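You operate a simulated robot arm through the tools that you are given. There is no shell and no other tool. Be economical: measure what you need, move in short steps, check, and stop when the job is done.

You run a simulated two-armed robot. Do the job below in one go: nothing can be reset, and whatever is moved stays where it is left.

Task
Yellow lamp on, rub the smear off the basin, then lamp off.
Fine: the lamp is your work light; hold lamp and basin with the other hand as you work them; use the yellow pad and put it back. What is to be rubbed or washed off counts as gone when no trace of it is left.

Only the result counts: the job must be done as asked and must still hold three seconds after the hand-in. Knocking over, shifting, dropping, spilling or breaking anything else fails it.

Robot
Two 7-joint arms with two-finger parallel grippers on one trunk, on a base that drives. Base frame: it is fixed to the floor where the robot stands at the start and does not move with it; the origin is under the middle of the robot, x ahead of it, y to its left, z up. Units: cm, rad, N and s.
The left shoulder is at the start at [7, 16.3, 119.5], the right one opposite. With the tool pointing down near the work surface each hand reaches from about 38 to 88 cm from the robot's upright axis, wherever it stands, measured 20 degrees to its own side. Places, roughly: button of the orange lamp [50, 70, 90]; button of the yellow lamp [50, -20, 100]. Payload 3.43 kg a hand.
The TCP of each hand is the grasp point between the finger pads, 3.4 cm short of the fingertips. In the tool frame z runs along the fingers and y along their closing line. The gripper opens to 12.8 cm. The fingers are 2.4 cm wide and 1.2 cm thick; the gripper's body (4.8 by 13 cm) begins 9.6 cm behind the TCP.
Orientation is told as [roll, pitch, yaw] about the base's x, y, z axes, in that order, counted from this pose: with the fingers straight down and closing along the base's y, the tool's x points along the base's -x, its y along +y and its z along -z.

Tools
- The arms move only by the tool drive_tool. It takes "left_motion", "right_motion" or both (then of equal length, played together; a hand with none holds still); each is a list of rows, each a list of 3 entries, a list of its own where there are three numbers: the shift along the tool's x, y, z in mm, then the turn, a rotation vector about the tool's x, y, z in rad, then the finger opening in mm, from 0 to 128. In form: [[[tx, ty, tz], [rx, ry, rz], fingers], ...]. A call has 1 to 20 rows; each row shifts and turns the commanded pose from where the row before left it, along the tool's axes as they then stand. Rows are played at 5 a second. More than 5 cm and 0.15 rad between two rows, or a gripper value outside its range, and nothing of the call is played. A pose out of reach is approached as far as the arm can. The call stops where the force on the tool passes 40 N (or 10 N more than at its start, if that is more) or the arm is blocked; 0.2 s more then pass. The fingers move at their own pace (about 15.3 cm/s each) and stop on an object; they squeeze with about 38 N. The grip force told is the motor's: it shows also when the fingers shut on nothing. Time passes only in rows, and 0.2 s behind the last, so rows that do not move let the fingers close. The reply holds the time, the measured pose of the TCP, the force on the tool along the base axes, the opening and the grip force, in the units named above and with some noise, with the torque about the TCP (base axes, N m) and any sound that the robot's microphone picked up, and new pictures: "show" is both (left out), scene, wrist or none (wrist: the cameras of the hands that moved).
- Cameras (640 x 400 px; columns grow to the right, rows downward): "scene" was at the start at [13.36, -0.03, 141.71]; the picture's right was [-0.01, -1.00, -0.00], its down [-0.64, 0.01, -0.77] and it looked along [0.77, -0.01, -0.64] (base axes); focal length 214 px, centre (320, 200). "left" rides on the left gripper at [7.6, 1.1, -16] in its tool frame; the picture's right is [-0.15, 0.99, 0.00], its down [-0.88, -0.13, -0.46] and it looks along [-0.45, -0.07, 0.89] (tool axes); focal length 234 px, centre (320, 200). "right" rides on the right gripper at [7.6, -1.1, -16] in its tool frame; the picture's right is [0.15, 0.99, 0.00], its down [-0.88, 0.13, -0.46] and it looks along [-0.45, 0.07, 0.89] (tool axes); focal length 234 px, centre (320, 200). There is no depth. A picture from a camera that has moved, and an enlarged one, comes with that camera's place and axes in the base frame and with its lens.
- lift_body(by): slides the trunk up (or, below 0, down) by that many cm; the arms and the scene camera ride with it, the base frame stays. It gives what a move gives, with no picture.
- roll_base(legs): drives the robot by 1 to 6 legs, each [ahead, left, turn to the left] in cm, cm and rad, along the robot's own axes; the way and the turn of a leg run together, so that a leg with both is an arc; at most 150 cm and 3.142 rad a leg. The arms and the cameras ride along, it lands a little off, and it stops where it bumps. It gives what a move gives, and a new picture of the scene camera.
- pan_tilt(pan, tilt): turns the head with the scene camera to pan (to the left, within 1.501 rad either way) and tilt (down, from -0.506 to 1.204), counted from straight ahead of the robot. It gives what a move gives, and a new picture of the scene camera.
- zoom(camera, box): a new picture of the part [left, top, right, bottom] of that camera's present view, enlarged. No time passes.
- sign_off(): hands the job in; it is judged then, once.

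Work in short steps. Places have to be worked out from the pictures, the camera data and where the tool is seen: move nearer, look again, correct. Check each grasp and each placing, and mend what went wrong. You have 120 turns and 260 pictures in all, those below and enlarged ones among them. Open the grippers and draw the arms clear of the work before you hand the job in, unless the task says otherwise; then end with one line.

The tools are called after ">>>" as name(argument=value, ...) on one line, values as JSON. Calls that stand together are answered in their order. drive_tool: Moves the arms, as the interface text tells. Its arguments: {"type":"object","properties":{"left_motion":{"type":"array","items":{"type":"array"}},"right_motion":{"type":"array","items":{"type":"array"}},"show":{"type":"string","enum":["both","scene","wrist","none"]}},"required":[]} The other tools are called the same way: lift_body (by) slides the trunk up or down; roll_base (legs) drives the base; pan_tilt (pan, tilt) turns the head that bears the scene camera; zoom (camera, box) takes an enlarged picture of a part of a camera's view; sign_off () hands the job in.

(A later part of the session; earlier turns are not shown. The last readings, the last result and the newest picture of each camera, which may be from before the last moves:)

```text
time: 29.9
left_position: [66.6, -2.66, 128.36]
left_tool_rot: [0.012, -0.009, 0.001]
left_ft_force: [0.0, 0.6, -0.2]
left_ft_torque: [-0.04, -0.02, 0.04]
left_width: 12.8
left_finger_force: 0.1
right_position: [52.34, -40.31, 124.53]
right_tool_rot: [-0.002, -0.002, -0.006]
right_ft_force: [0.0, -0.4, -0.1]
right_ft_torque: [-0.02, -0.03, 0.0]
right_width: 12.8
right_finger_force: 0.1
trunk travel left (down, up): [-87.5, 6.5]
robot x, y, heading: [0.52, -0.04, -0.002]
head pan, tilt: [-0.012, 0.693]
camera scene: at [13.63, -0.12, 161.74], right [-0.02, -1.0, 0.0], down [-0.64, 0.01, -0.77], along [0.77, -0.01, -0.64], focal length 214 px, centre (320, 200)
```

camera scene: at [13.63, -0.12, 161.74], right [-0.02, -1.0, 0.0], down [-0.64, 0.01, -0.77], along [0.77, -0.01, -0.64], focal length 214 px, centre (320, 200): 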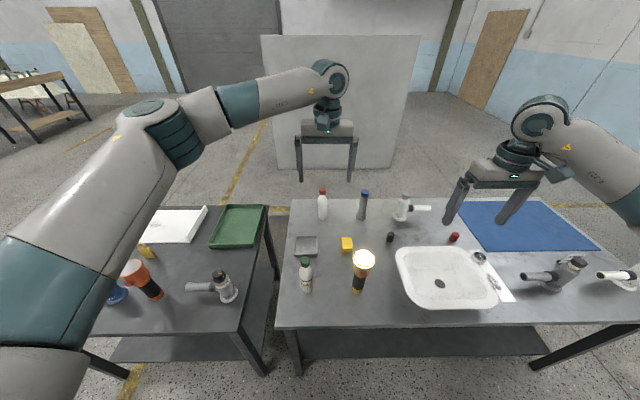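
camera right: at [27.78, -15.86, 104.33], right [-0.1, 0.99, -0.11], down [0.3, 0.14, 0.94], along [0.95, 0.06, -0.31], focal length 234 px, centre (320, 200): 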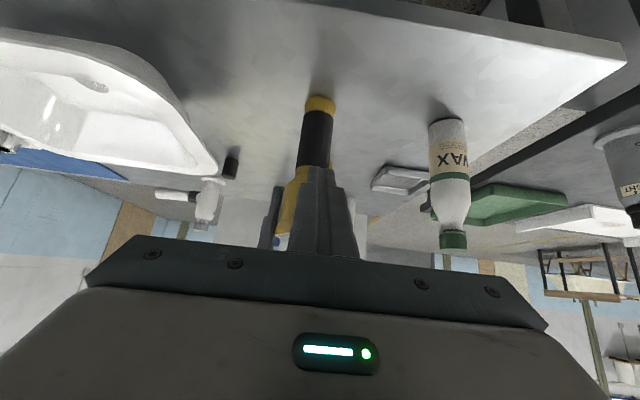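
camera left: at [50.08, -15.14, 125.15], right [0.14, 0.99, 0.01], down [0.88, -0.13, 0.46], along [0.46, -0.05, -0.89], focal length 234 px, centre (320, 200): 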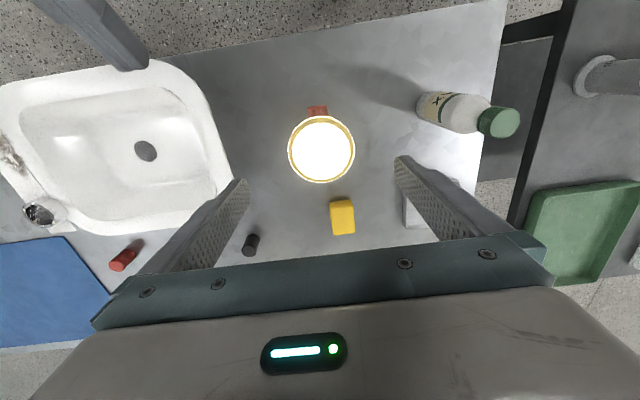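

Basin is in full view now; I zoom from both cameras to find the smear.

>>> zoom(camera="scene", box=[385, 230, 525, 320])

>>> zoom(camera="right", box=[140, 40, 460, 240])

```text
4.44 times, centred on (455, 275) of scene
camera zoom: at [13.63, -0.12, 161.74], right [-0.02, -1.0, 0.0], down [-0.64, 0.01, -0.77], along [0.77, -0.01, -0.64], focal length 953 px, centre (-280, -133)
```

zoom: 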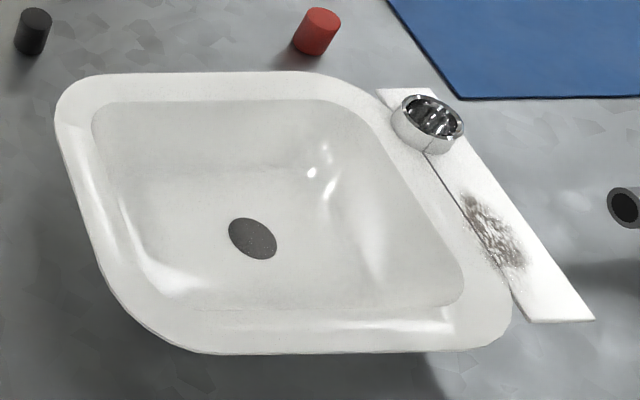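

```text
2.00 times, centred on (300, 140) of right
camera zoom: at [44.85, -41.42, 140.49], right [-0.14, 0.99, 0.0], down [0.88, 0.13, 0.46], along [0.45, 0.06, -0.89], focal length 468 px, centre (360, 320)
```

zoom: 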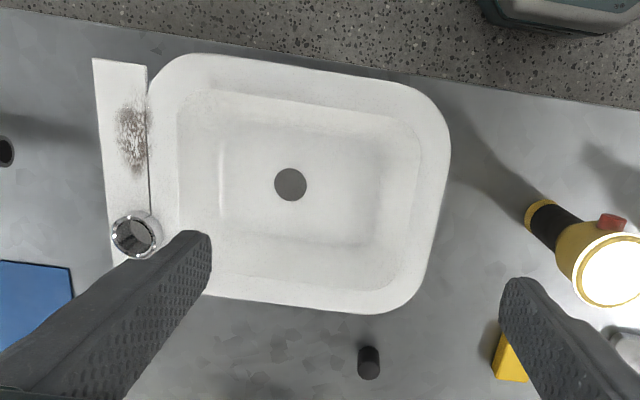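

The smear is on the white ledge along the basin's right side (at rim height, z≈88, centred near (53.4, -64.6), about 8 × 3.5 cm). I lower the trunk for reach, and clear the left arm while the right goes toward the pad.

>>> lift_body(by=-13)

>>> drive_tool(left_motion=[[[45, 20, 0], [0, 0, 0], 128], [[45, 20, 0], [0, 0, 0], 128], [[45, 20, 0], [0, 0, 0], 128], [[45, 20, 0], [0, 0, 0], 128], [[0, 20, 0], [0, 0, 0], 128], [[0, 0, 0], [0, 0, 0], 128], [[0, 0, 0], [0, 0, 0], 128]], right_motion=[[[0, 0, 0], [0, 0, 0], 128], [[0, 0, 0], [0, 0, 0], 128], [[-35, 30, 0], [0, 0, 0], 128], [[-35, 30, 0], [0, 0, 0], 128], [[-35, 30, 0], [0, 0, 0], 128], [[-35, 30, 0], [0, 0, 0], 128], [[-35, 40, 0], [0, 0, 0], 128]])

```text
time: 31.4
left_position: [66.71, -2.52, 115.34]
left_tool_rot: [0.013, -0.009, 0.0]
left_ft_force: [0.3, -0.6, 0.4]
left_ft_torque: [0.02, 0.01, 0.0]
left_width: 12.8
left_finger_force: 0.1
right_position: [52.55, -40.34, 111.46]
right_tool_rot: [-0.001, -0.002, -0.006]
right_ft_force: [0.2, -0.4, 0.5]
right_ft_torque: [-0.02, 0.01, -0.02]
right_width: 12.8
right_finger_force: 0.0
trunk travel left (down, up): [-74.5, 19.5]
robot x, y, heading: [0.46, 0.07, -0.007]
head pan, tilt: [-0.012, 0.693]
```

```text
refused: row 7 steps farther than a row can; nothing moved
```

Last row was a bit too long; I repeat it with smaller shifts.

>>> drive_tool(left_motion=[[[45, 20, 0], [0, 0, 0], 128], [[45, 20, 0], [0, 0, 0], 128], [[45, 20, 0], [0, 0, 0], 128], [[45, 20, 0], [0, 0, 0], 128], [[0, 20, 0], [0, 0, 0], 128], [[0, 0, 0], [0, 0, 0], 128], [[0, 0, 0], [0, 0, 0], 128], [[0, 0, 0], [0, 0, 0], 128]], right_motion=[[[0, 0, 0], [0, 0, 0], 128], [[0, 0, 0], [0, 0, 0], 128], [[-35, 35, 0], [0, 0, 0], 128], [[-35, 35, 0], [0, 0, 0], 128], [[-35, 35, 0], [0, 0, 0], 128], [[-35, 35, 0], [0, 0, 0], 128], [[-35, 35, 0], [0, 0, 0], 128], [[-35, 35, 0], [0, 0, 0], 128]])

```text
time: 33.2
left_position: [49.01, 7.67, 115.12]
left_tool_rot: [0.01, -0.007, -0.001]
left_ft_force: [1.3, 0.5, -0.1]
left_ft_torque: [-0.04, 0.01, 0.02]
left_width: 12.8
left_finger_force: 0.1
right_position: [74.46, -18.74, 111.26]
right_tool_rot: [-0.003, 0.001, -0.005]
right_ft_force: [0.3, -0.1, -0.2]
right_ft_torque: [-0.05, 0.03, -0.01]
right_width: 12.79
right_finger_force: 0.0
trunk travel left (down, up): [-74.5, 19.5]
robot x, y, heading: [0.5, -0.05, -0.003]
head pan, tilt: [-0.012, 0.693]
camera scene: at [14.05, 0.23, 148.69], right [-0.02, -1.0, 0.0], down [-0.64, 0.01, -0.77], along [0.77, -0.01, -0.64], focal length 214 px, centre (320, 200)
camera right: at [66.97, -19.9, 127.32], right [-0.14, 0.99, 0.0], down [0.88, 0.13, 0.45], along [0.45, 0.06, -0.89], focal length 234 px, centre (320, 200)
camera left: at [41.38, 8.66, 131.23], right [0.15, 0.99, 0.01], down [0.88, -0.14, 0.46], along [0.46, -0.06, -0.89], focal length 234 px, centre (320, 200)
```

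scene: 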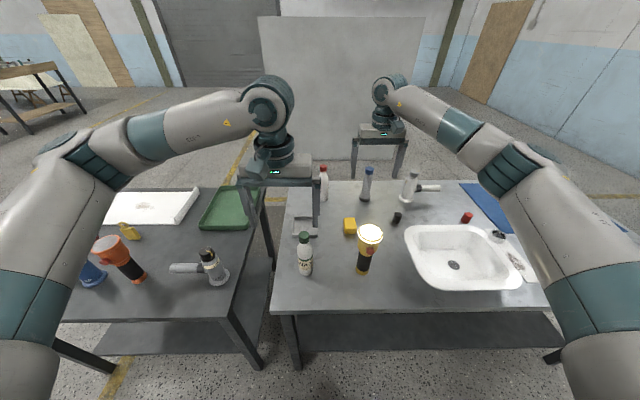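
right: 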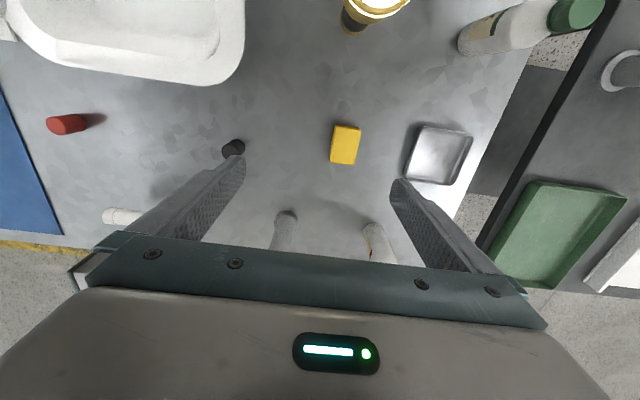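
left: 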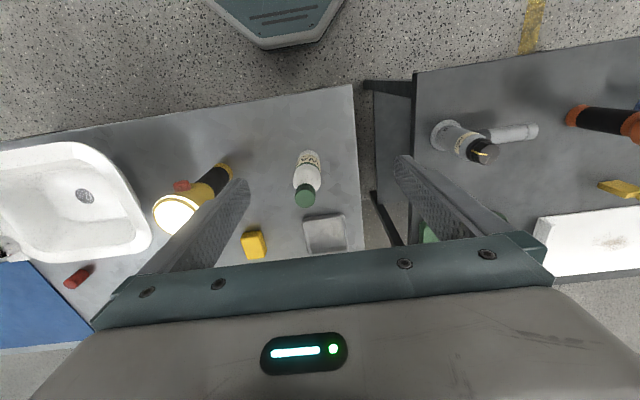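

Pad is at (77.2, -13.8). I centre the right hand over it and come down partway for a check.

>>> drive_tool(right_motion=[[[-27, 40, 0], [0, 0, 0], 100], [[0, 9, 40], [0, 0, 0], 100], [[0, 0, 45], [0, 0, 0], 100], [[0, 0, 45], [0, 0, 0], 100], [[0, 0, 45], [0, 0, 0], 100], [[0, 0, 20], [0, 0, 0], 100], [[0, 0, 0], [0, 0, 0], 100]], show="wrist")

```text
time: 34.8
left_position: [49.03, 7.41, 115.14]
left_tool_rot: [0.013, -0.008, -0.001]
left_ft_force: [0.0, -0.1, -0.3]
left_ft_torque: [-0.03, 0.02, -0.01]
left_width: 12.79
left_finger_force: 0.1
right_position: [76.46, -14.5, 91.87]
right_tool_rot: [-0.001, 0.0, -0.003]
right_ft_force: [0.5, 0.2, 0.1]
right_ft_torque: [0.0, 0.01, 0.02]
right_width: 9.99
right_finger_force: 0.0
trunk travel left (down, up): [-74.5, 19.5]
robot x, y, heading: [0.46, 0.26, -0.003]
head pan, tilt: [-0.012, 0.693]
camera right: at [68.91, -15.7, 107.82], right [-0.14, 0.99, 0.0], down [0.88, 0.13, 0.46], along [0.45, 0.06, -0.89], focal length 234 px, centre (320, 200)
```

right: 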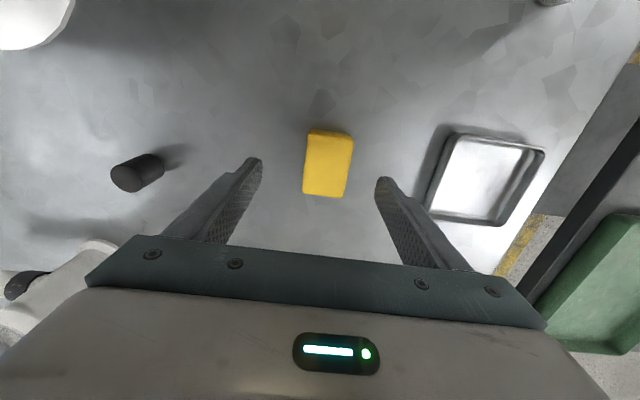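

Pad top centre is (76.9, -13.7), about 5 × 7 cm, square to the axes. I correct, go down to TCP 85 and close.

>>> drive_tool(right_motion=[[[-4, 8, 0], [0, 0, 0], 100], [[0, 0, 35], [0, 0, 0], 100], [[0, 0, 34], [0, 0, 0], 100], [[0, 0, 0], [0, 0, 0], 70], [[0, 0, 0], [0, 0, 0], 45], [[0, 0, 0], [0, 0, 0], 30], [[0, 0, 0], [0, 0, 0], 30]], show="wrist")

```text
time: 36.4
left_position: [48.96, 7.49, 115.21]
left_tool_rot: [0.011, -0.006, 0.001]
left_ft_force: [0.6, -0.2, -0.6]
left_ft_torque: [-0.01, -0.01, 0.01]
left_width: 12.83
left_finger_force: 0.0
right_position: [76.76, -13.92, 85.09]
right_tool_rot: [-0.001, -0.001, -0.003]
right_ft_force: [0.6, -0.6, -0.4]
right_ft_torque: [-0.01, 0.0, 0.01]
right_width: 4.84
right_finger_force: 37.9
trunk travel left (down, up): [-74.5, 19.5]
robot x, y, heading: [0.81, 0.04, 0.001]
head pan, tilt: [-0.012, 0.693]
camera right: at [69.24, -15.05, 101.14], right [-0.14, 0.99, 0.0], down [0.88, 0.13, 0.46], along [0.45, 0.06, -0.89], focal length 234 px, centre (320, 200)
```

right: 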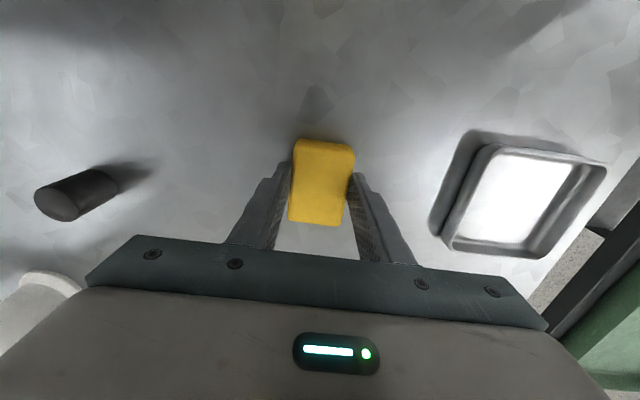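

Pad held (4.8 cm). I lift it and carry it to above the smear at z ≈ 108.

>>> drive_tool(right_motion=[[[0, 0, -46], [0, 0, 0], 30], [[0, 0, -46], [0, 0, 0], 30], [[0, 0, -46], [0, 0, 0], 30], [[0, 0, -46], [0, 0, 0], 30], [[0, 0, -46], [0, 0, 0], 30], [[19.5, -42, 0], [0, 0, 0], 30], [[19.5, -42, 0], [0, 0, 0], 30], [[19.5, -42, 0], [0, 0, 0], 30], [[19.5, -42, 0], [0, 0, 0], 30], [[19.5, -42, 0], [0, 0, 0], 30], [[19.5, -42, 0], [0, 0, 0], 30], [[19.5, -42, 0], [0, 0, 0], 30], [[19.5, -42, 0], [0, 0, 0], 30], [[19.5, -42, 0], [0, 0, 0], 30], [[19.5, -42, 0], [0, 0, 0], 30], [[19.5, -42, 0], [0, 0, 0], 30], [[19.5, -42, 0], [0, 0, 0], 30], [[0, 0, 0], [0, 0, 0], 30]])

```text
time: 40.2
left_position: [48.88, 7.48, 115.23]
left_tool_rot: [0.012, -0.006, -0.001]
left_ft_force: [-0.1, -0.4, -0.1]
left_ft_torque: [-0.01, 0.0, 0.0]
left_width: 12.83
left_finger_force: 0.0
right_position: [53.84, -63.61, 108.37]
right_tool_rot: [-0.007, -0.001, 0.001]
right_ft_force: [0.5, 0.0, -1.4]
right_ft_torque: [-0.04, 0.02, -0.04]
right_width: 4.85
right_finger_force: 38.2
right hand out of reach, approached as far as the arm can: row 17
trunk travel left (down, up): [-74.5, 19.5]
robot x, y, heading: [0.65, -0.21, -0.004]
head pan, tilt: [-0.012, 0.693]
camera scene: at [13.96, 0.0, 148.7], right [-0.02, -1.0, 0.0], down [-0.64, 0.01, -0.77], along [0.77, -0.01, -0.64], focal length 214 px, centre (320, 200)
camera right: at [46.39, -64.63, 124.28], right [-0.15, 0.99, -0.01], down [0.88, 0.13, 0.45], along [0.45, 0.06, -0.89], focal length 234 px, centre (320, 200)
```

scene: 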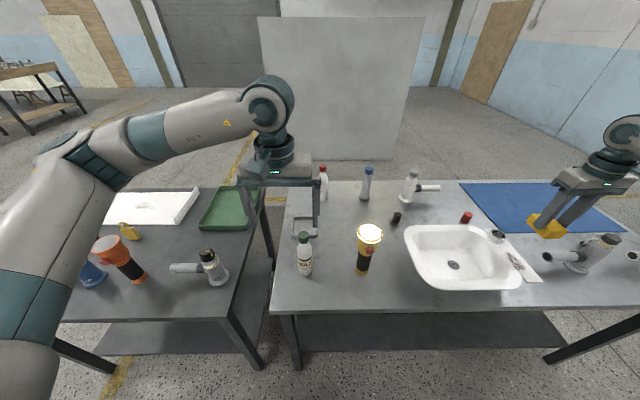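
right: 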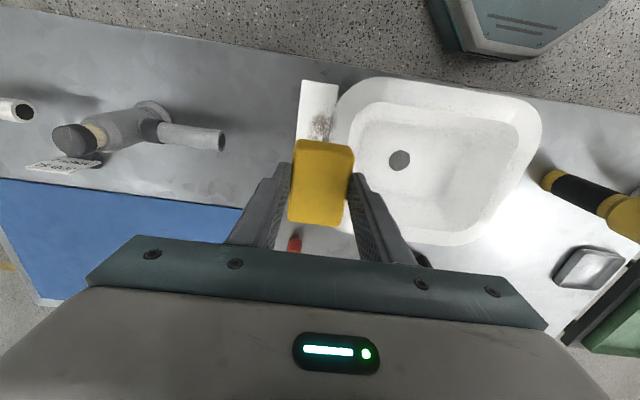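

The right arm is near its lateral limit, so I shift the base 18 cm to the right before working.

>>> roll_base(legs=[[0, -18, 0]])

```text
time: 41.7
left_position: [48.8, -10.57, 115.25]
left_tool_rot: [0.011, -0.009, -0.001]
left_ft_force: [0.0, -0.9, -1.3]
left_ft_torque: [-0.01, 0.0, 0.01]
left_width: 12.81
left_finger_force: 0.0
right_position: [53.75, -81.43, 108.37]
right_tool_rot: [-0.007, -0.001, 0.002]
right_ft_force: [-0.3, 0.6, -0.8]
right_ft_torque: [-0.05, -0.01, -0.01]
right_width: 4.86
right_finger_force: 37.4
trunk travel left (down, up): [-74.5, 19.5]
robot x, y, heading: [0.34, -18.07, -0.001]
head pan, tilt: [-0.012, 0.693]
camera scene: at [13.8, -17.91, 148.71], right [-0.02, -1.0, 0.0], down [-0.64, 0.01, -0.77], along [0.77, -0.01, -0.64], focal length 214 px, centre (320, 200)
```

scene: 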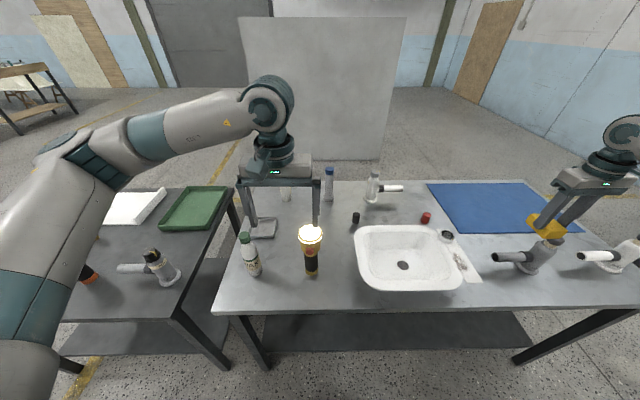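

Now the left hand goes to above the basin's left rim, and the right returns above the smear.

>>> drive_tool(left_motion=[[[-18, -42, 0], [0, 0, 0], 128], [[-18, -42, 0], [0, 0, 0], 128], [[-18, -42, 0], [0, 0, 0], 128], [[-18, -42, 0], [0, 0, 0], 128], [[-18, -42, 0], [0, 0, 0], 128], [[0, 0, 0], [0, 0, 0], 128]], right_motion=[[[0, 42, 0], [0, 0, 0], 30], [[0, 42, 0], [0, 0, 0], 30], [[0, 42, 0], [0, 0, 0], 30], [[0, 42, 0], [0, 0, 0], 30], [[0, 0, 0], [0, 0, 0], 30], [[0, 0, 0], [0, 0, 0], 30]])

>>> zoom(camera="scene", box=[340, 200, 500, 300])

```text
time: 43.1
left_position: [57.94, -31.36, 115.02]
left_tool_rot: [0.014, -0.007, -0.001]
left_ft_force: [0.5, 0.3, 0.1]
left_ft_torque: [-0.02, 0.0, 0.01]
left_width: 12.8
left_finger_force: 0.0
right_position: [53.61, -64.76, 108.37]
right_tool_rot: [-0.008, 0.0, 0.0]
right_ft_force: [-1.1, 0.2, -0.9]
right_ft_torque: [0.01, 0.0, -0.06]
right_width: 4.85
right_finger_force: 38.0
trunk travel left (down, up): [-74.5, 19.5]
robot x, y, heading: [0.42, -17.99, -0.006]
head pan, tilt: [-0.012, 0.693]
camera scene: at [13.8, -17.96, 148.71], right [-0.02, -1.0, 0.0], down [-0.64, 0.01, -0.77], along [0.77, -0.01, -0.64], focal length 214 px, centre (320, 200)
camera right: at [46.11, -65.77, 124.29], right [-0.15, 0.99, -0.01], down [0.88, 0.13, 0.45], along [0.45, 0.06, -0.89], focal length 234 px, centre (320, 200)
camera left: at [50.24, -30.36, 131.19], right [0.15, 0.99, 0.01], down [0.88, -0.14, 0.46], along [0.46, -0.06, -0.89], focal length 234 px, centre (320, 200)
```

scene: 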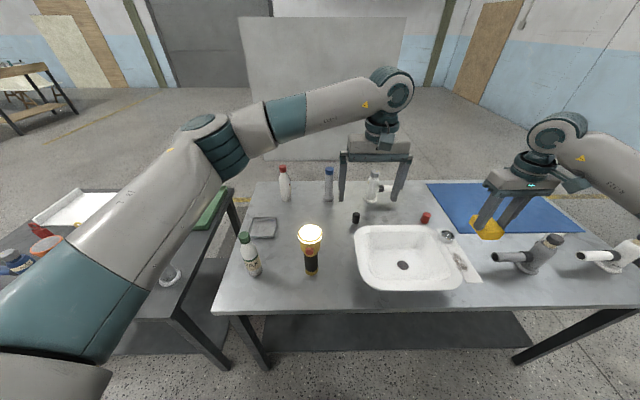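
right: 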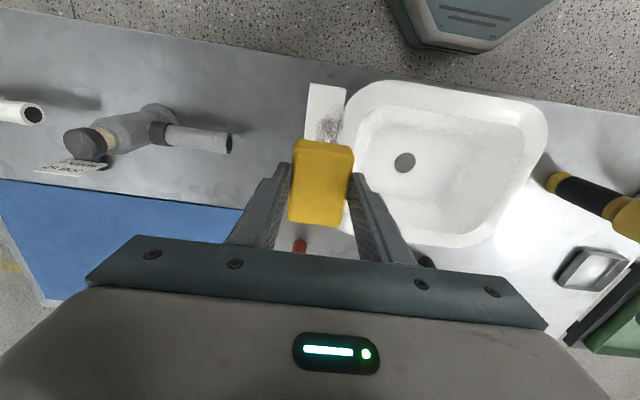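
left: 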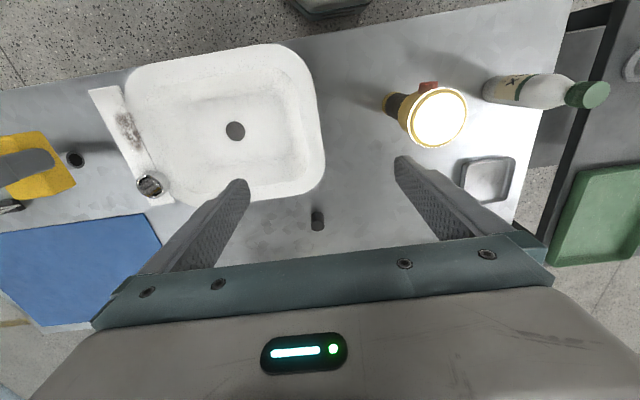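

```text
4.00 times, centred on (420, 250) of scene
camera zoom: at [13.8, -17.96, 148.71], right [-0.02, -1.0, 0.0], down [-0.64, 0.01, -0.77], along [0.77, -0.01, -0.64], focal length 858 px, centre (-80, 0)
```

zoom: 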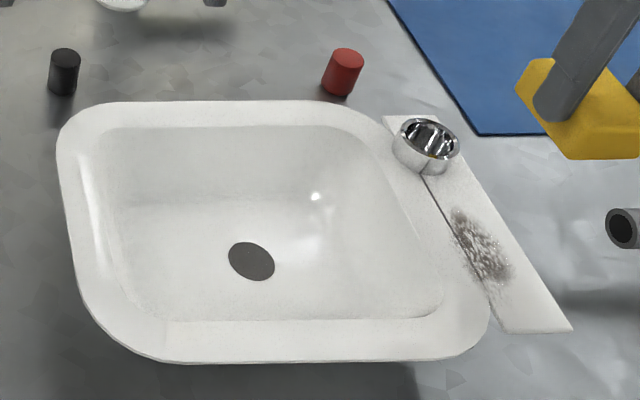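

Smear and ledge triangulate to (53.6, -64, ~88.5). Left rim's outer edge is at y ≈ -31.2. I lower the left hand over the rim to check finger placement.

>>> drive_tool(left_motion=[[[0, -13, 0], [0, 0, 0], 100], [[0, 0, 45], [0, 0, 0], 100], [[0, 0, 45], [0, 0, 0], 100], [[0, 0, 45], [0, 0, 0], 100], [[0, 0, 45], [0, 0, 0], 100], [[0, 0, 25], [0, 0, 0], 100], [[0, 0, 0], [0, 0, 0], 100]])

>>> zoom(camera="scene", box=[310, 180, 470, 300])

```text
time: 44.7
left_position: [58.0, -32.48, 94.7]
left_tool_rot: [0.011, -0.006, 0.0]
left_ft_force: [-0.7, -0.2, 0.3]
left_ft_torque: [0.02, -0.01, -0.01]
left_width: 9.97
left_finger_force: 0.1
right_position: [53.65, -64.79, 108.28]
right_tool_rot: [-0.005, 0.002, 0.002]
right_ft_force: [0.6, 0.4, 0.3]
right_ft_torque: [0.03, 0.0, 0.0]
right_width: 4.86
right_finger_force: 38.0
trunk travel left (down, up): [-74.5, 19.5]
robot x, y, heading: [0.41, -17.86, -0.001]
head pan, tilt: [-0.012, 0.693]
camera scene: at [13.8, -18.08, 148.71], right [-0.02, -1.0, 0.0], down [-0.64, 0.01, -0.77], along [0.77, -0.01, -0.64], focal length 214 px, centre (320, 200)
camera left: at [50.32, -31.44, 110.77], right [0.15, 0.99, 0.01], down [0.88, -0.14, 0.46], along [0.46, -0.06, -0.89], focal length 234 px, centre (320, 200)
```

scene: 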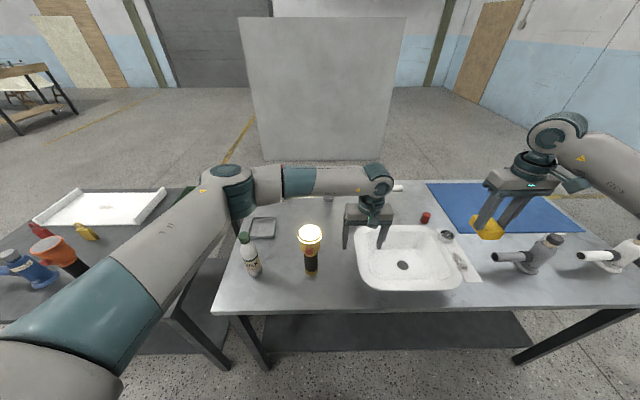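
left: 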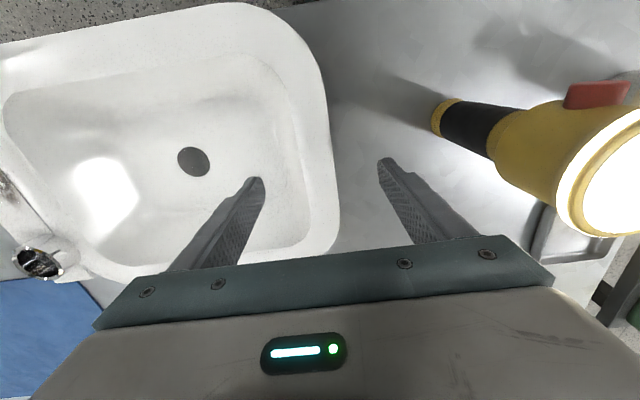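

```text
3.33 times, centred on (390, 240) of scene
camera zoom: at [13.8, -18.08, 148.71], right [-0.02, -1.0, 0.0], down [-0.64, 0.01, -0.77], along [0.77, -0.01, -0.64], focal length 715 px, centre (87, 67)
```

zoom: 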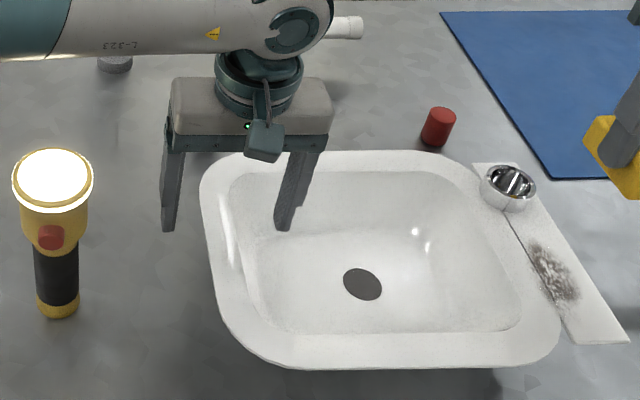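

Fingers straddle the rim (y -30.9 to -33.8) symmetrically. I lower 4 cm and close gently on it.

>>> drive_tool(left_motion=[[[0, 0, 20], [0, 0, 0], 80], [[0, 0, 20], [0, 0, 0], 70], [[0, 0, 0], [0, 0, 0], 55], [[0, 0, 0], [0, 0, 0], 48], [[0, 0, 0], [0, 0, 0], 42], [[0, 0, 0], [0, 0, 0], 42]], show="wrist")

>>> zoom(camera="scene", box=[310, 180, 470, 300])

```text
time: 46.1
left_position: [58.15, -32.6, 90.72]
left_tool_rot: [0.013, -0.008, 0.0]
left_ft_force: [-0.2, 0.0, 0.2]
left_ft_torque: [0.03, 0.02, -0.03]
left_width: 4.21
left_finger_force: 0.2
right_position: [53.67, -64.79, 108.13]
right_tool_rot: [-0.006, 0.001, 0.002]
right_ft_force: [-0.5, 0.4, -0.2]
right_ft_torque: [-0.01, 0.0, -0.02]
right_width: 4.85
right_finger_force: 38.1
trunk travel left (down, up): [-74.5, 19.5]
robot x, y, heading: [0.45, -17.78, -0.002]
head pan, tilt: [-0.012, 0.693]
camera left: at [50.4, -31.48, 106.74], right [0.15, 0.99, 0.01], down [0.88, -0.14, 0.46], along [0.46, -0.06, -0.89], focal length 234 px, centre (320, 200)
```

left: 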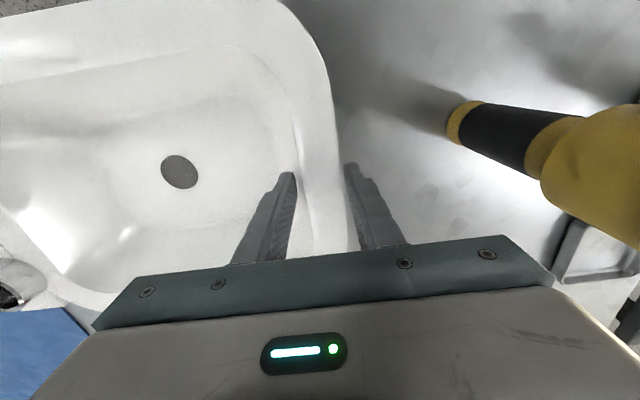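

```text
3.33 times, centred on (390, 240) of scene
camera zoom: at [13.82, -18.11, 148.71], right [-0.02, -1.0, 0.0], down [-0.64, 0.01, -0.77], along [0.77, -0.01, -0.64], focal length 715 px, centre (87, 67)
```

zoom: 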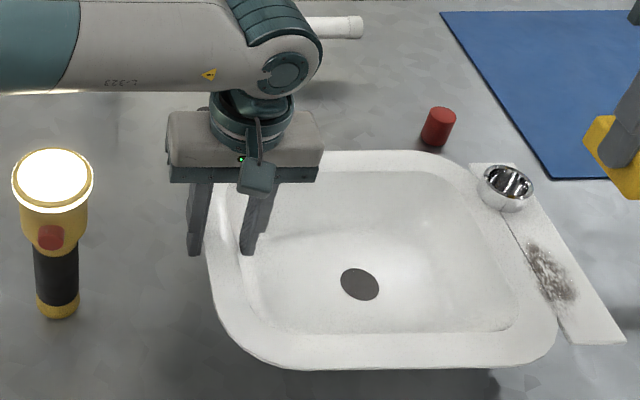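

Nearly in contact; I keep closing until the grip bites.

>>> drive_tool(left_motion=[[[0, 0, 0], [0, 0, 0], 36], [[0, 0, 0], [0, 0, 0], 32], [[0, 0, 0], [0, 0, 0], 28], [[0, 0, 0], [0, 0, 0], 24], [[0, 0, 0], [0, 0, 0], 20], [[0, 0, 0], [0, 0, 0], 20]], show="wrist")

```text
time: 47.5
left_position: [57.96, -32.47, 90.68]
left_tool_rot: [0.013, -0.009, -0.001]
left_ft_force: [1.1, -1.3, 4.5]
left_ft_torque: [-1.16, 0.05, 0.14]
left_width: 3.82
left_finger_force: 37.8
right_position: [53.6, -64.77, 108.29]
right_tool_rot: [-0.006, -0.001, 0.003]
right_ft_force: [-0.5, -0.1, -0.3]
right_ft_torque: [0.03, -0.04, -0.02]
right_width: 4.87
right_finger_force: 38.1
trunk travel left (down, up): [-74.5, 19.5]
robot x, y, heading: [0.3, -17.59, -0.002]
head pan, tilt: [-0.012, 0.693]
camera left: at [50.39, -31.47, 106.78], right [0.15, 0.99, 0.01], down [0.88, -0.14, 0.46], along [0.46, -0.06, -0.89], focal length 234 px, centre (320, 200)
```

left: 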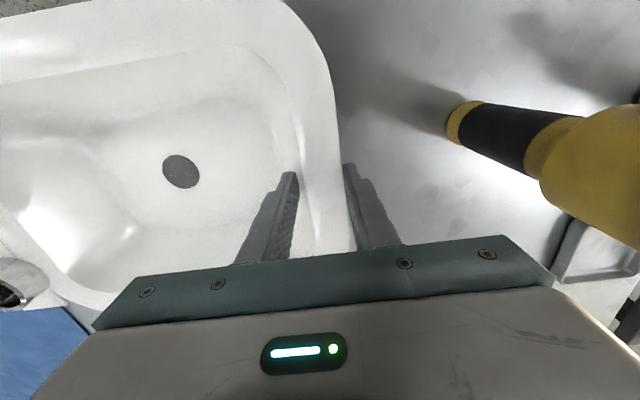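

Basin rim is gripped (3.8 cm, 38 N). Now I lower the pad over the smear to just above the ledge.

>>> drive_tool(right_motion=[[[0, 0, 45], [0, 0, 0], 30], [[0, 0, 45], [0, 0, 0], 30], [[0, 0, 35], [0, 0, 0], 30], [[0, 0, 0], [0, 0, 0], 30]])

>>> zoom(camera="scene", box=[400, 180, 540, 300])

```text
time: 48.5
left_position: [58.12, -32.36, 90.72]
left_tool_rot: [0.012, -0.007, 0.001]
left_ft_force: [-0.7, 0.2, 5.6]
left_ft_torque: [-1.05, 0.06, 0.03]
left_width: 3.85
left_finger_force: 37.6
right_position: [53.45, -64.89, 95.66]
right_tool_rot: [-0.005, 0.0, 0.001]
right_ft_force: [-0.5, 0.4, -0.9]
right_ft_torque: [-0.01, 0.03, 0.02]
right_width: 4.86
right_finger_force: 37.6
trunk travel left (down, up): [-74.5, 19.5]
robot x, y, heading: [0.41, -18.01, -0.001]
head pan, tilt: [-0.012, 0.693]
camera scene: at [13.78, -18.05, 148.71], right [-0.02, -1.0, 0.0], down [-0.64, 0.01, -0.77], along [0.77, -0.01, -0.64], focal length 214 px, centre (320, 200)
camera right: at [46.02, -65.95, 111.7], right [-0.15, 0.99, -0.01], down [0.88, 0.13, 0.46], along [0.45, 0.06, -0.89], focal length 234 px, centre (320, 200)
```

scene: 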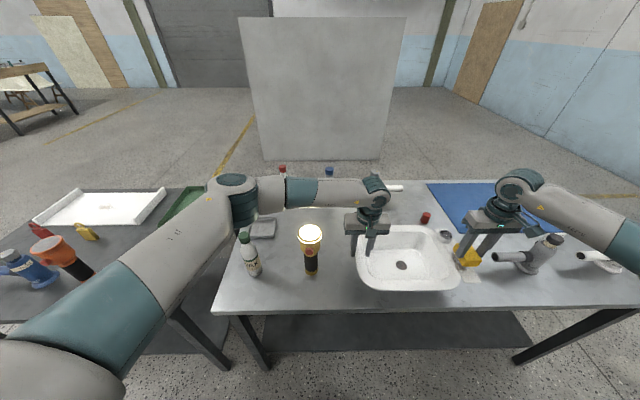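
right: 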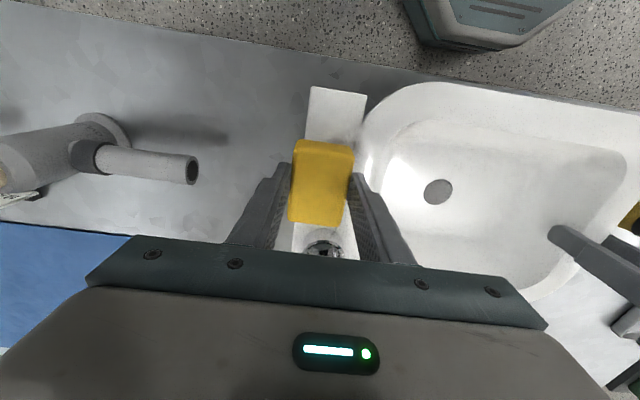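

```text
3.33 times, centred on (470, 240) of scene
camera zoom: at [13.78, -18.05, 148.71], right [-0.02, -1.0, 0.0], down [-0.64, 0.01, -0.77], along [0.77, -0.01, -0.64], focal length 715 px, centre (-180, 67)
```

zoom: 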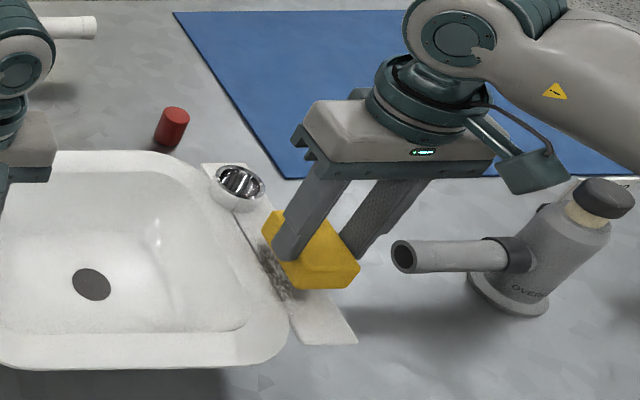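

Pad is ~2 cm above the ledge. I shift 0.7 cm toward the basin and lower in small steps until contact.

>>> drive_tool(right_motion=[[[0, 7, 0], [0, 0, 0], 30], [[0, 0, 4], [0, 0, 0], 30], [[0, 0, 4], [0, 0, 0], 30], [[0, 0, 3], [0, 0, 0], 30], [[0, 0, 3], [0, 0, 0], 30], [[0, 0, 0], [0, 0, 0], 30]], show="none")

```text
time: 49.9
left_position: [58.1, -32.48, 90.66]
left_tool_rot: [0.012, -0.008, -0.001]
left_ft_force: [0.9, 0.4, 3.9]
left_ft_torque: [-0.87, 0.06, 0.04]
left_width: 3.85
left_finger_force: 37.9
right_position: [53.71, -64.14, 94.33]
right_tool_rot: [-0.007, -0.001, 0.002]
right_ft_force: [-0.8, -0.1, -0.8]
right_ft_torque: [0.01, -0.03, 0.0]
right_width: 4.86
right_finger_force: 37.8
trunk travel left (down, up): [-74.5, 19.5]
robot x, y, heading: [0.14, -17.63, 0.0]
head pan, tilt: [-0.012, 0.693]
```

No contact yet at pad bottom ≈ 89.2; I go on in 2 mm steps.

>>> drive_tool(right_motion=[[[0, 0, 2], [0, 0, 0], 30], [[0, 0, 2], [0, 0, 0], 30], [[0, 0, 2], [0, 0, 0], 30], [[0, 0, 0], [0, 0, 0], 30]], show="none")

```text
time: 50.9
left_position: [57.96, -32.54, 90.96]
left_tool_rot: [0.01, -0.013, 0.001]
left_ft_force: [4.4, -7.6, 13.6]
left_ft_torque: [-0.89, -1.1, 0.48]
left_width: 3.81
left_finger_force: 37.5
right_position: [53.48, -64.11, 94.04]
right_tool_rot: [-0.007, -0.007, 0.0]
right_ft_force: [5.2, -6.4, 30.9]
right_ft_torque: [0.35, -0.3, -0.07]
right_width: 4.89
right_finger_force: 37.4
trunk travel left (down, up): [-74.5, 19.5]
robot x, y, heading: [0.28, -18.01, -0.001]
head pan, tilt: [-0.012, 0.693]
```

Contact at TCP ≈ 94.1 with 31 N: too hard. I ease off 2 mm and then read the force.

>>> drive_tool(right_motion=[[[0, 0, -2.2], [0, 0, 0], 30], [[0, 0, 0], [0, 0, 0], 30]], show="none")

```text
time: 51.5
left_position: [58.0, -32.42, 90.84]
left_tool_rot: [0.01, -0.012, 0.0]
left_ft_force: [4.7, -6.9, 15.0]
left_ft_torque: [-1.53, -0.59, 0.39]
left_width: 3.83
left_finger_force: 38.1
right_position: [53.61, -64.1, 94.2]
right_tool_rot: [-0.006, -0.003, 0.003]
right_ft_force: [7.1, -5.4, 28.4]
right_ft_torque: [0.3, -0.59, -0.22]
right_width: 4.85
right_finger_force: 37.9
trunk travel left (down, up): [-74.5, 19.5]
robot x, y, heading: [0.25, -18.04, -0.004]
head pan, tilt: [-0.012, 0.693]
```

Still 28 N; I ease off another 3 mm.

>>> drive_tool(right_motion=[[[0, 0, -3], [0, 0, 0], 30], [[0, 0, 0], [0, 0, 0], 30]], show="none")

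```text
time: 52.1
left_position: [57.99, -32.36, 90.76]
left_tool_rot: [0.015, -0.008, -0.002]
left_ft_force: [0.7, -3.4, 16.8]
left_ft_torque: [-1.42, 0.78, 0.02]
left_width: 3.82
left_finger_force: 38.3
right_position: [53.57, -64.04, 94.35]
right_tool_rot: [-0.007, 0.002, 0.004]
right_ft_force: [2.2, 2.3, 5.3]
right_ft_torque: [-0.03, -0.22, 0.12]
right_width: 4.84
right_finger_force: 38.2
trunk travel left (down, up): [-74.5, 19.5]
robot x, y, heading: [0.84, -18.24, -0.0]
head pan, tilt: [-0.012, 0.693]
```

Now ~5 N contact: good for rubbing. I stroke along the ledge, x 50 ↔ 55.5.

>>> drive_tool(right_motion=[[[-9, 0, 0.5], [0, 0, 0], 30], [[-9, 0, 0], [0, 0, 0], 30], [[9, 0, 0], [0, 0, 0], 30], [[9, 0, 0], [0, 0, 0], 30], [[9, 0, 0], [0, 0, 0], 30], [[9, 0, 0], [0, 0, 0], 30], [[9, 0, 0], [0, 0, 0], 30], [[9, 0, 0], [0, 0, 0], 30], [[-9, 0, 0], [0, 0, 0], 30], [[-9, 0, 0], [0, 0, 0], 30], [[-9, 0, 0], [0, 0, 0], 30], [[-9, 0, 0], [0, 0, 0], 30]])

>>> zoom(camera="scene", box=[400, 180, 540, 300])

```text
time: 54.7
left_position: [58.09, -32.42, 90.63]
left_tool_rot: [0.011, -0.01, -0.002]
left_ft_force: [-1.2, 5.3, 9.2]
left_ft_torque: [-0.85, 0.11, -0.27]
left_width: 3.84
left_finger_force: 38.0
right_position: [53.56, -64.01, 94.28]
right_tool_rot: [-0.007, -0.002, 0.003]
right_ft_force: [-0.7, -0.1, -1.0]
right_ft_torque: [-0.01, 0.0, -0.01]
right_width: 4.85
right_finger_force: 38.3
trunk travel left (down, up): [-74.5, 19.5]
robot x, y, heading: [0.42, -17.9, -0.004]
head pan, tilt: [-0.012, 0.693]
camera scene: at [13.7, -17.95, 148.71], right [-0.02, -1.0, 0.0], down [-0.64, 0.01, -0.77], along [0.77, -0.01, -0.64], focal length 214 px, centre (320, 200)
camera right: at [46.1, -65.12, 110.25], right [-0.15, 0.99, -0.01], down [0.88, 0.14, 0.46], along [0.45, 0.06, -0.89], focal length 234 px, centre (320, 200)
```

scene: 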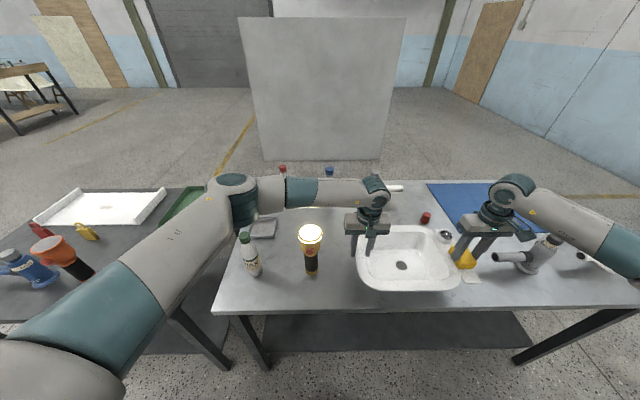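
right: 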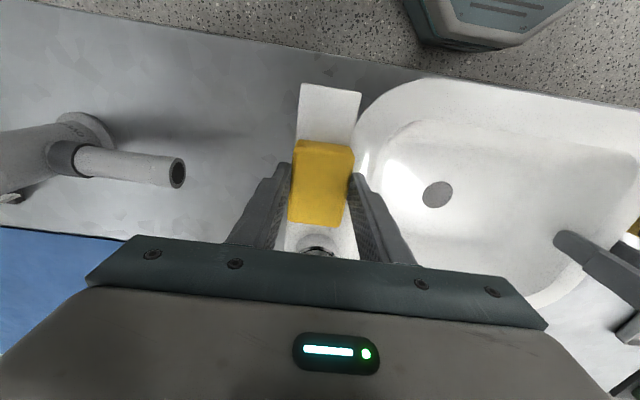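

```text
3.33 times, centred on (470, 240) of scene
camera zoom: at [13.7, -17.95, 148.71], right [-0.02, -1.0, 0.0], down [-0.64, 0.01, -0.77], along [0.77, -0.01, -0.64], focal length 715 px, centre (-180, 67)
```

zoom: 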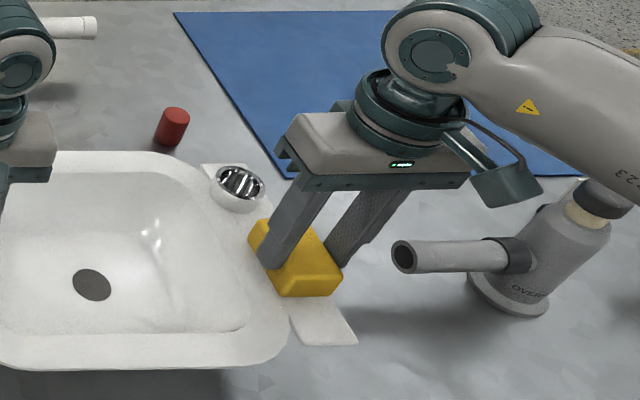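

Contact faded toward the end of the stroke. I lift the pad to inspect the ledge.

>>> drive_tool(right_motion=[[[0, 0, -40], [0, 0, 0], 30], [[0, 0, -40], [0, 0, 0], 30], [[-40, 0, 0], [0, 0, 0], 30], [[0, 0, 0], [0, 0, 0], 30]], show="none")

>>> zoom(camera="scene", box=[420, 210, 510, 300])

>>> zoom(camera="right", box=[250, 60, 410, 180])

```text
time: 55.7
left_position: [58.09, -32.36, 90.67]
left_tool_rot: [0.014, -0.009, -0.001]
left_ft_force: [2.1, 4.3, 9.6]
left_ft_torque: [-1.06, 0.44, 0.13]
left_width: 3.84
left_finger_force: 38.1
right_position: [57.47, -64.03, 102.35]
right_tool_rot: [-0.006, 0.0, 0.001]
right_ft_force: [0.6, -0.9, -0.4]
right_ft_torque: [-0.01, -0.03, 0.03]
right_width: 4.87
right_finger_force: 38.1
trunk travel left (down, up): [-74.5, 19.5]
robot x, y, heading: [0.57, -18.12, -0.001]
head pan, tilt: [-0.012, 0.693]
```

```text
4.44 times, centred on (465, 255) of scene
camera zoom: at [13.62, -18.14, 148.73], right [-0.02, -1.0, 0.0], down [-0.64, 0.01, -0.77], along [0.77, -0.01, -0.64], focal length 953 px, centre (-324, -44)
```

zoom: 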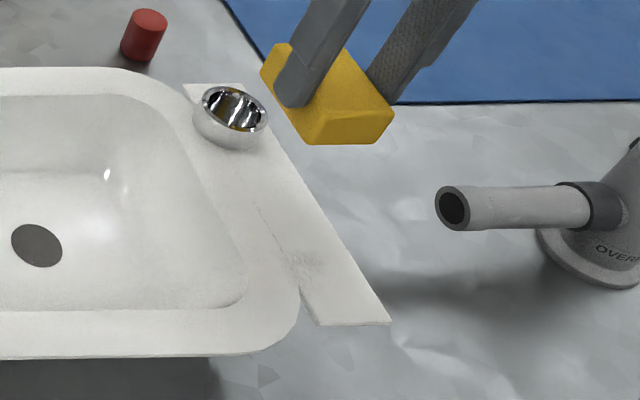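

```text
3.33 times, centred on (330, 120) of right
camera zoom: at [49.86, -65.1, 118.31], right [-0.15, 0.99, -0.01], down [0.88, 0.13, 0.46], along [0.45, 0.06, -0.89], focal length 781 px, centre (287, 467)
```

zoom: 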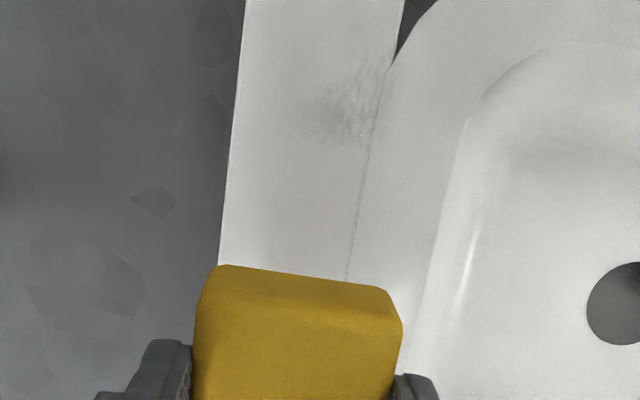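

Most is gone; a faint residue remains around (50.7, -63.3), x 49–52.5, y -64.5…-61.5. I go back down over it, centred at y -63.

>>> drive_tool(right_motion=[[[30, 10, 0], [0, 0, 0], 30], [[30, 0, 0], [0, 0, 0], 30], [[0, 0, 40], [0, 0, 0], 30], [[0, 0, 36], [0, 0, 0], 30], [[0, 0, 3], [0, 0, 0], 30], [[0, 0, 2], [0, 0, 0], 30], [[0, 0, 0], [0, 0, 0], 30]], show="none")

```text
time: 57.3
left_position: [58.1, -32.44, 90.86]
left_tool_rot: [0.013, -0.009, 0.0]
left_ft_force: [1.3, -0.2, 8.7]
left_ft_torque: [-0.73, -0.38, 0.08]
left_width: 3.85
left_finger_force: 38.1
right_position: [51.69, -63.28, 94.24]
right_tool_rot: [-0.006, -0.002, 0.002]
right_ft_force: [0.3, -1.2, 6.5]
right_ft_torque: [0.06, 0.13, 0.01]
right_width: 4.87
right_finger_force: 38.3
trunk travel left (down, up): [-74.5, 19.5]
robot x, y, heading: [0.66, -17.95, -0.001]
head pan, tilt: [-0.012, 0.693]
```

6.5 N contact. I add a touch of pressure and rub to and fro over x 48–53, drifting slightly in y.

>>> drive_tool(right_motion=[[[9, 0, 0.7], [0, 0, 0], 30], [[9, 0, 0], [0, 0, 0], 30], [[9, 0, 0], [0, 0, 0], 30], [[-9, 0, 0], [0, 0, 0], 30], [[-9, 0, 0], [0, 0, 0], 30], [[-9, 0, 0], [0, 0, 0], 30], [[-9, -5, 0], [0, 0, 0], 30], [[9, 0, 0], [0, 0, 0], 30], [[9, 0, 0], [0, 0, 0], 30], [[9, 0, 0], [0, 0, 0], 30], [[9, 8, 0], [0, 0, 0], 30], [[-9, 0, 0], [0, 0, 0], 30], [[-9, 0, 0], [0, 0, 0], 30], [[-9, 0, 0], [0, 0, 0], 30]], show="none")

>>> drive_tool(right_motion=[[[0, 0, -40], [0, 0, 0], 30], [[0, 0, -40], [0, 0, 0], 30], [[-40, 0, 0], [0, 0, 0], 30], [[-20, 0, 0], [0, 0, 0], 30]], show="none")

>>> zoom(camera="scene", box=[420, 210, 510, 300])

>>> zoom(camera="right", box=[250, 60, 410, 180])

```text
time: 60.3
left_position: [57.99, -32.48, 90.78]
left_tool_rot: [0.01, -0.01, 0.0]
left_ft_force: [1.0, 3.4, 9.5]
left_ft_torque: [-0.46, -0.19, 0.86]
left_width: 3.82
left_finger_force: 37.7
right_position: [51.45, -62.69, 94.26]
right_tool_rot: [-0.008, -0.001, 0.002]
right_ft_force: [-6.3, 1.6, 7.6]
right_ft_torque: [0.18, 0.54, 0.03]
right_width: 4.83
right_finger_force: 38.9
trunk travel left (down, up): [-74.5, 19.5]
robot x, y, heading: [0.49, -17.91, -0.003]
head pan, tilt: [-0.012, 0.693]
```

```text
time: 61.3
left_position: [58.09, -32.48, 90.78]
left_tool_rot: [0.013, -0.009, -0.002]
left_ft_force: [-0.2, 2.8, 10.4]
left_ft_torque: [-0.79, 0.25, -0.18]
left_width: 3.81
left_finger_force: 37.9
right_position: [57.57, -62.86, 102.03]
right_tool_rot: [-0.006, 0.001, 0.001]
right_ft_force: [-0.4, -0.2, 0.3]
right_ft_torque: [0.01, 0.01, -0.02]
right_width: 4.87
right_finger_force: 37.8
trunk travel left (down, up): [-74.5, 19.5]
robot x, y, heading: [0.49, -17.89, -0.001]
head pan, tilt: [-0.012, 0.693]
```

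```text
4.44 times, centred on (465, 255) of scene
camera zoom: at [13.69, -18.04, 148.72], right [-0.02, -1.0, 0.0], down [-0.64, 0.01, -0.77], along [0.77, -0.01, -0.64], focal length 953 px, centre (-324, -44)
```

zoom: 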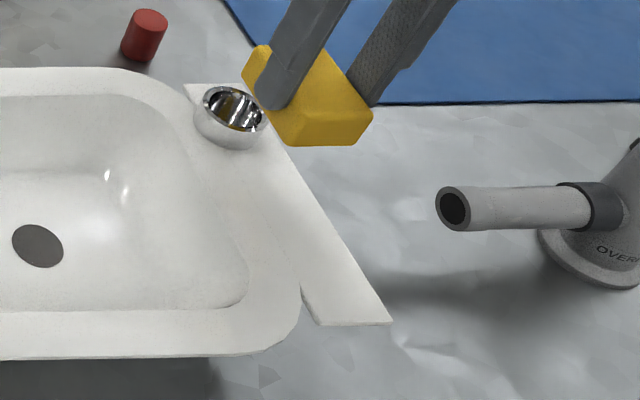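

```text
3.33 times, centred on (330, 120) of right
camera zoom: at [50.08, -63.89, 117.96], right [-0.15, 0.99, -0.01], down [0.88, 0.13, 0.46], along [0.45, 0.06, -0.89], focal length 781 px, centre (287, 467)
```

zoom: 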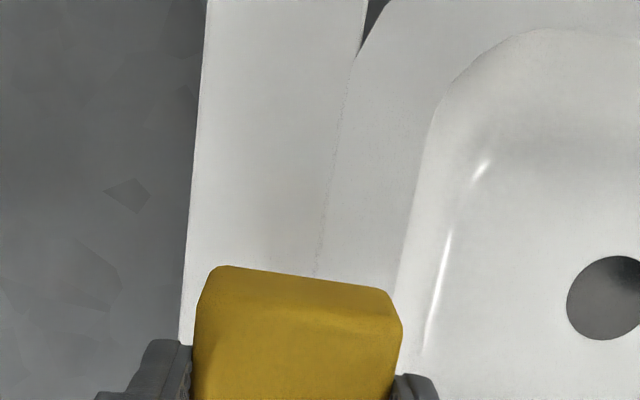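

Looks clean. I zoom tighter to be sure there is no faint trace.

>>> zoom(camera="scene", box=[455, 235, 505, 285])

>>> zoom(camera="right", box=[290, 55, 370, 135])

```text
8.00 times, centred on (480, 260) of scene
camera zoom: at [13.69, -18.04, 148.72], right [-0.02, -1.0, 0.0], down [-0.64, 0.01, -0.77], along [0.77, -0.01, -0.64], focal length 1716 px, centre (-960, -280)
```

zoom: 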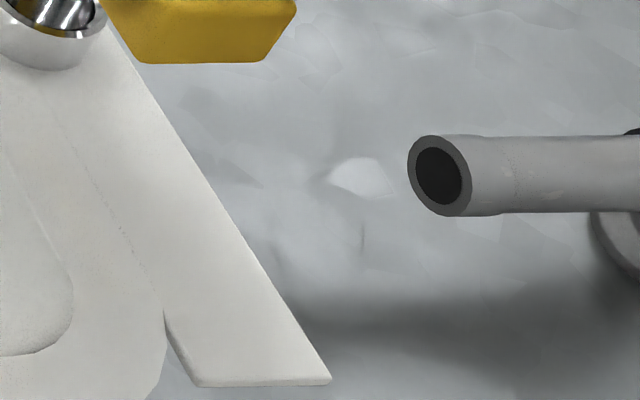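

```text
5.00 times, centred on (330, 95) of right
camera zoom: at [50.08, -63.89, 117.96], right [-0.15, 0.99, -0.01], down [0.88, 0.13, 0.46], along [0.45, 0.06, -0.89], focal length 1171 px, centre (270, 725)
```

zoom: 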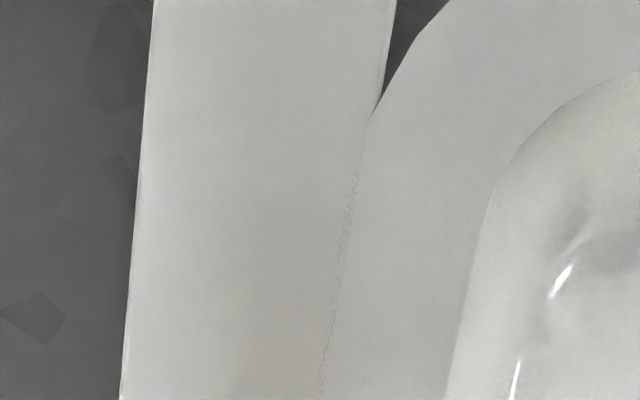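

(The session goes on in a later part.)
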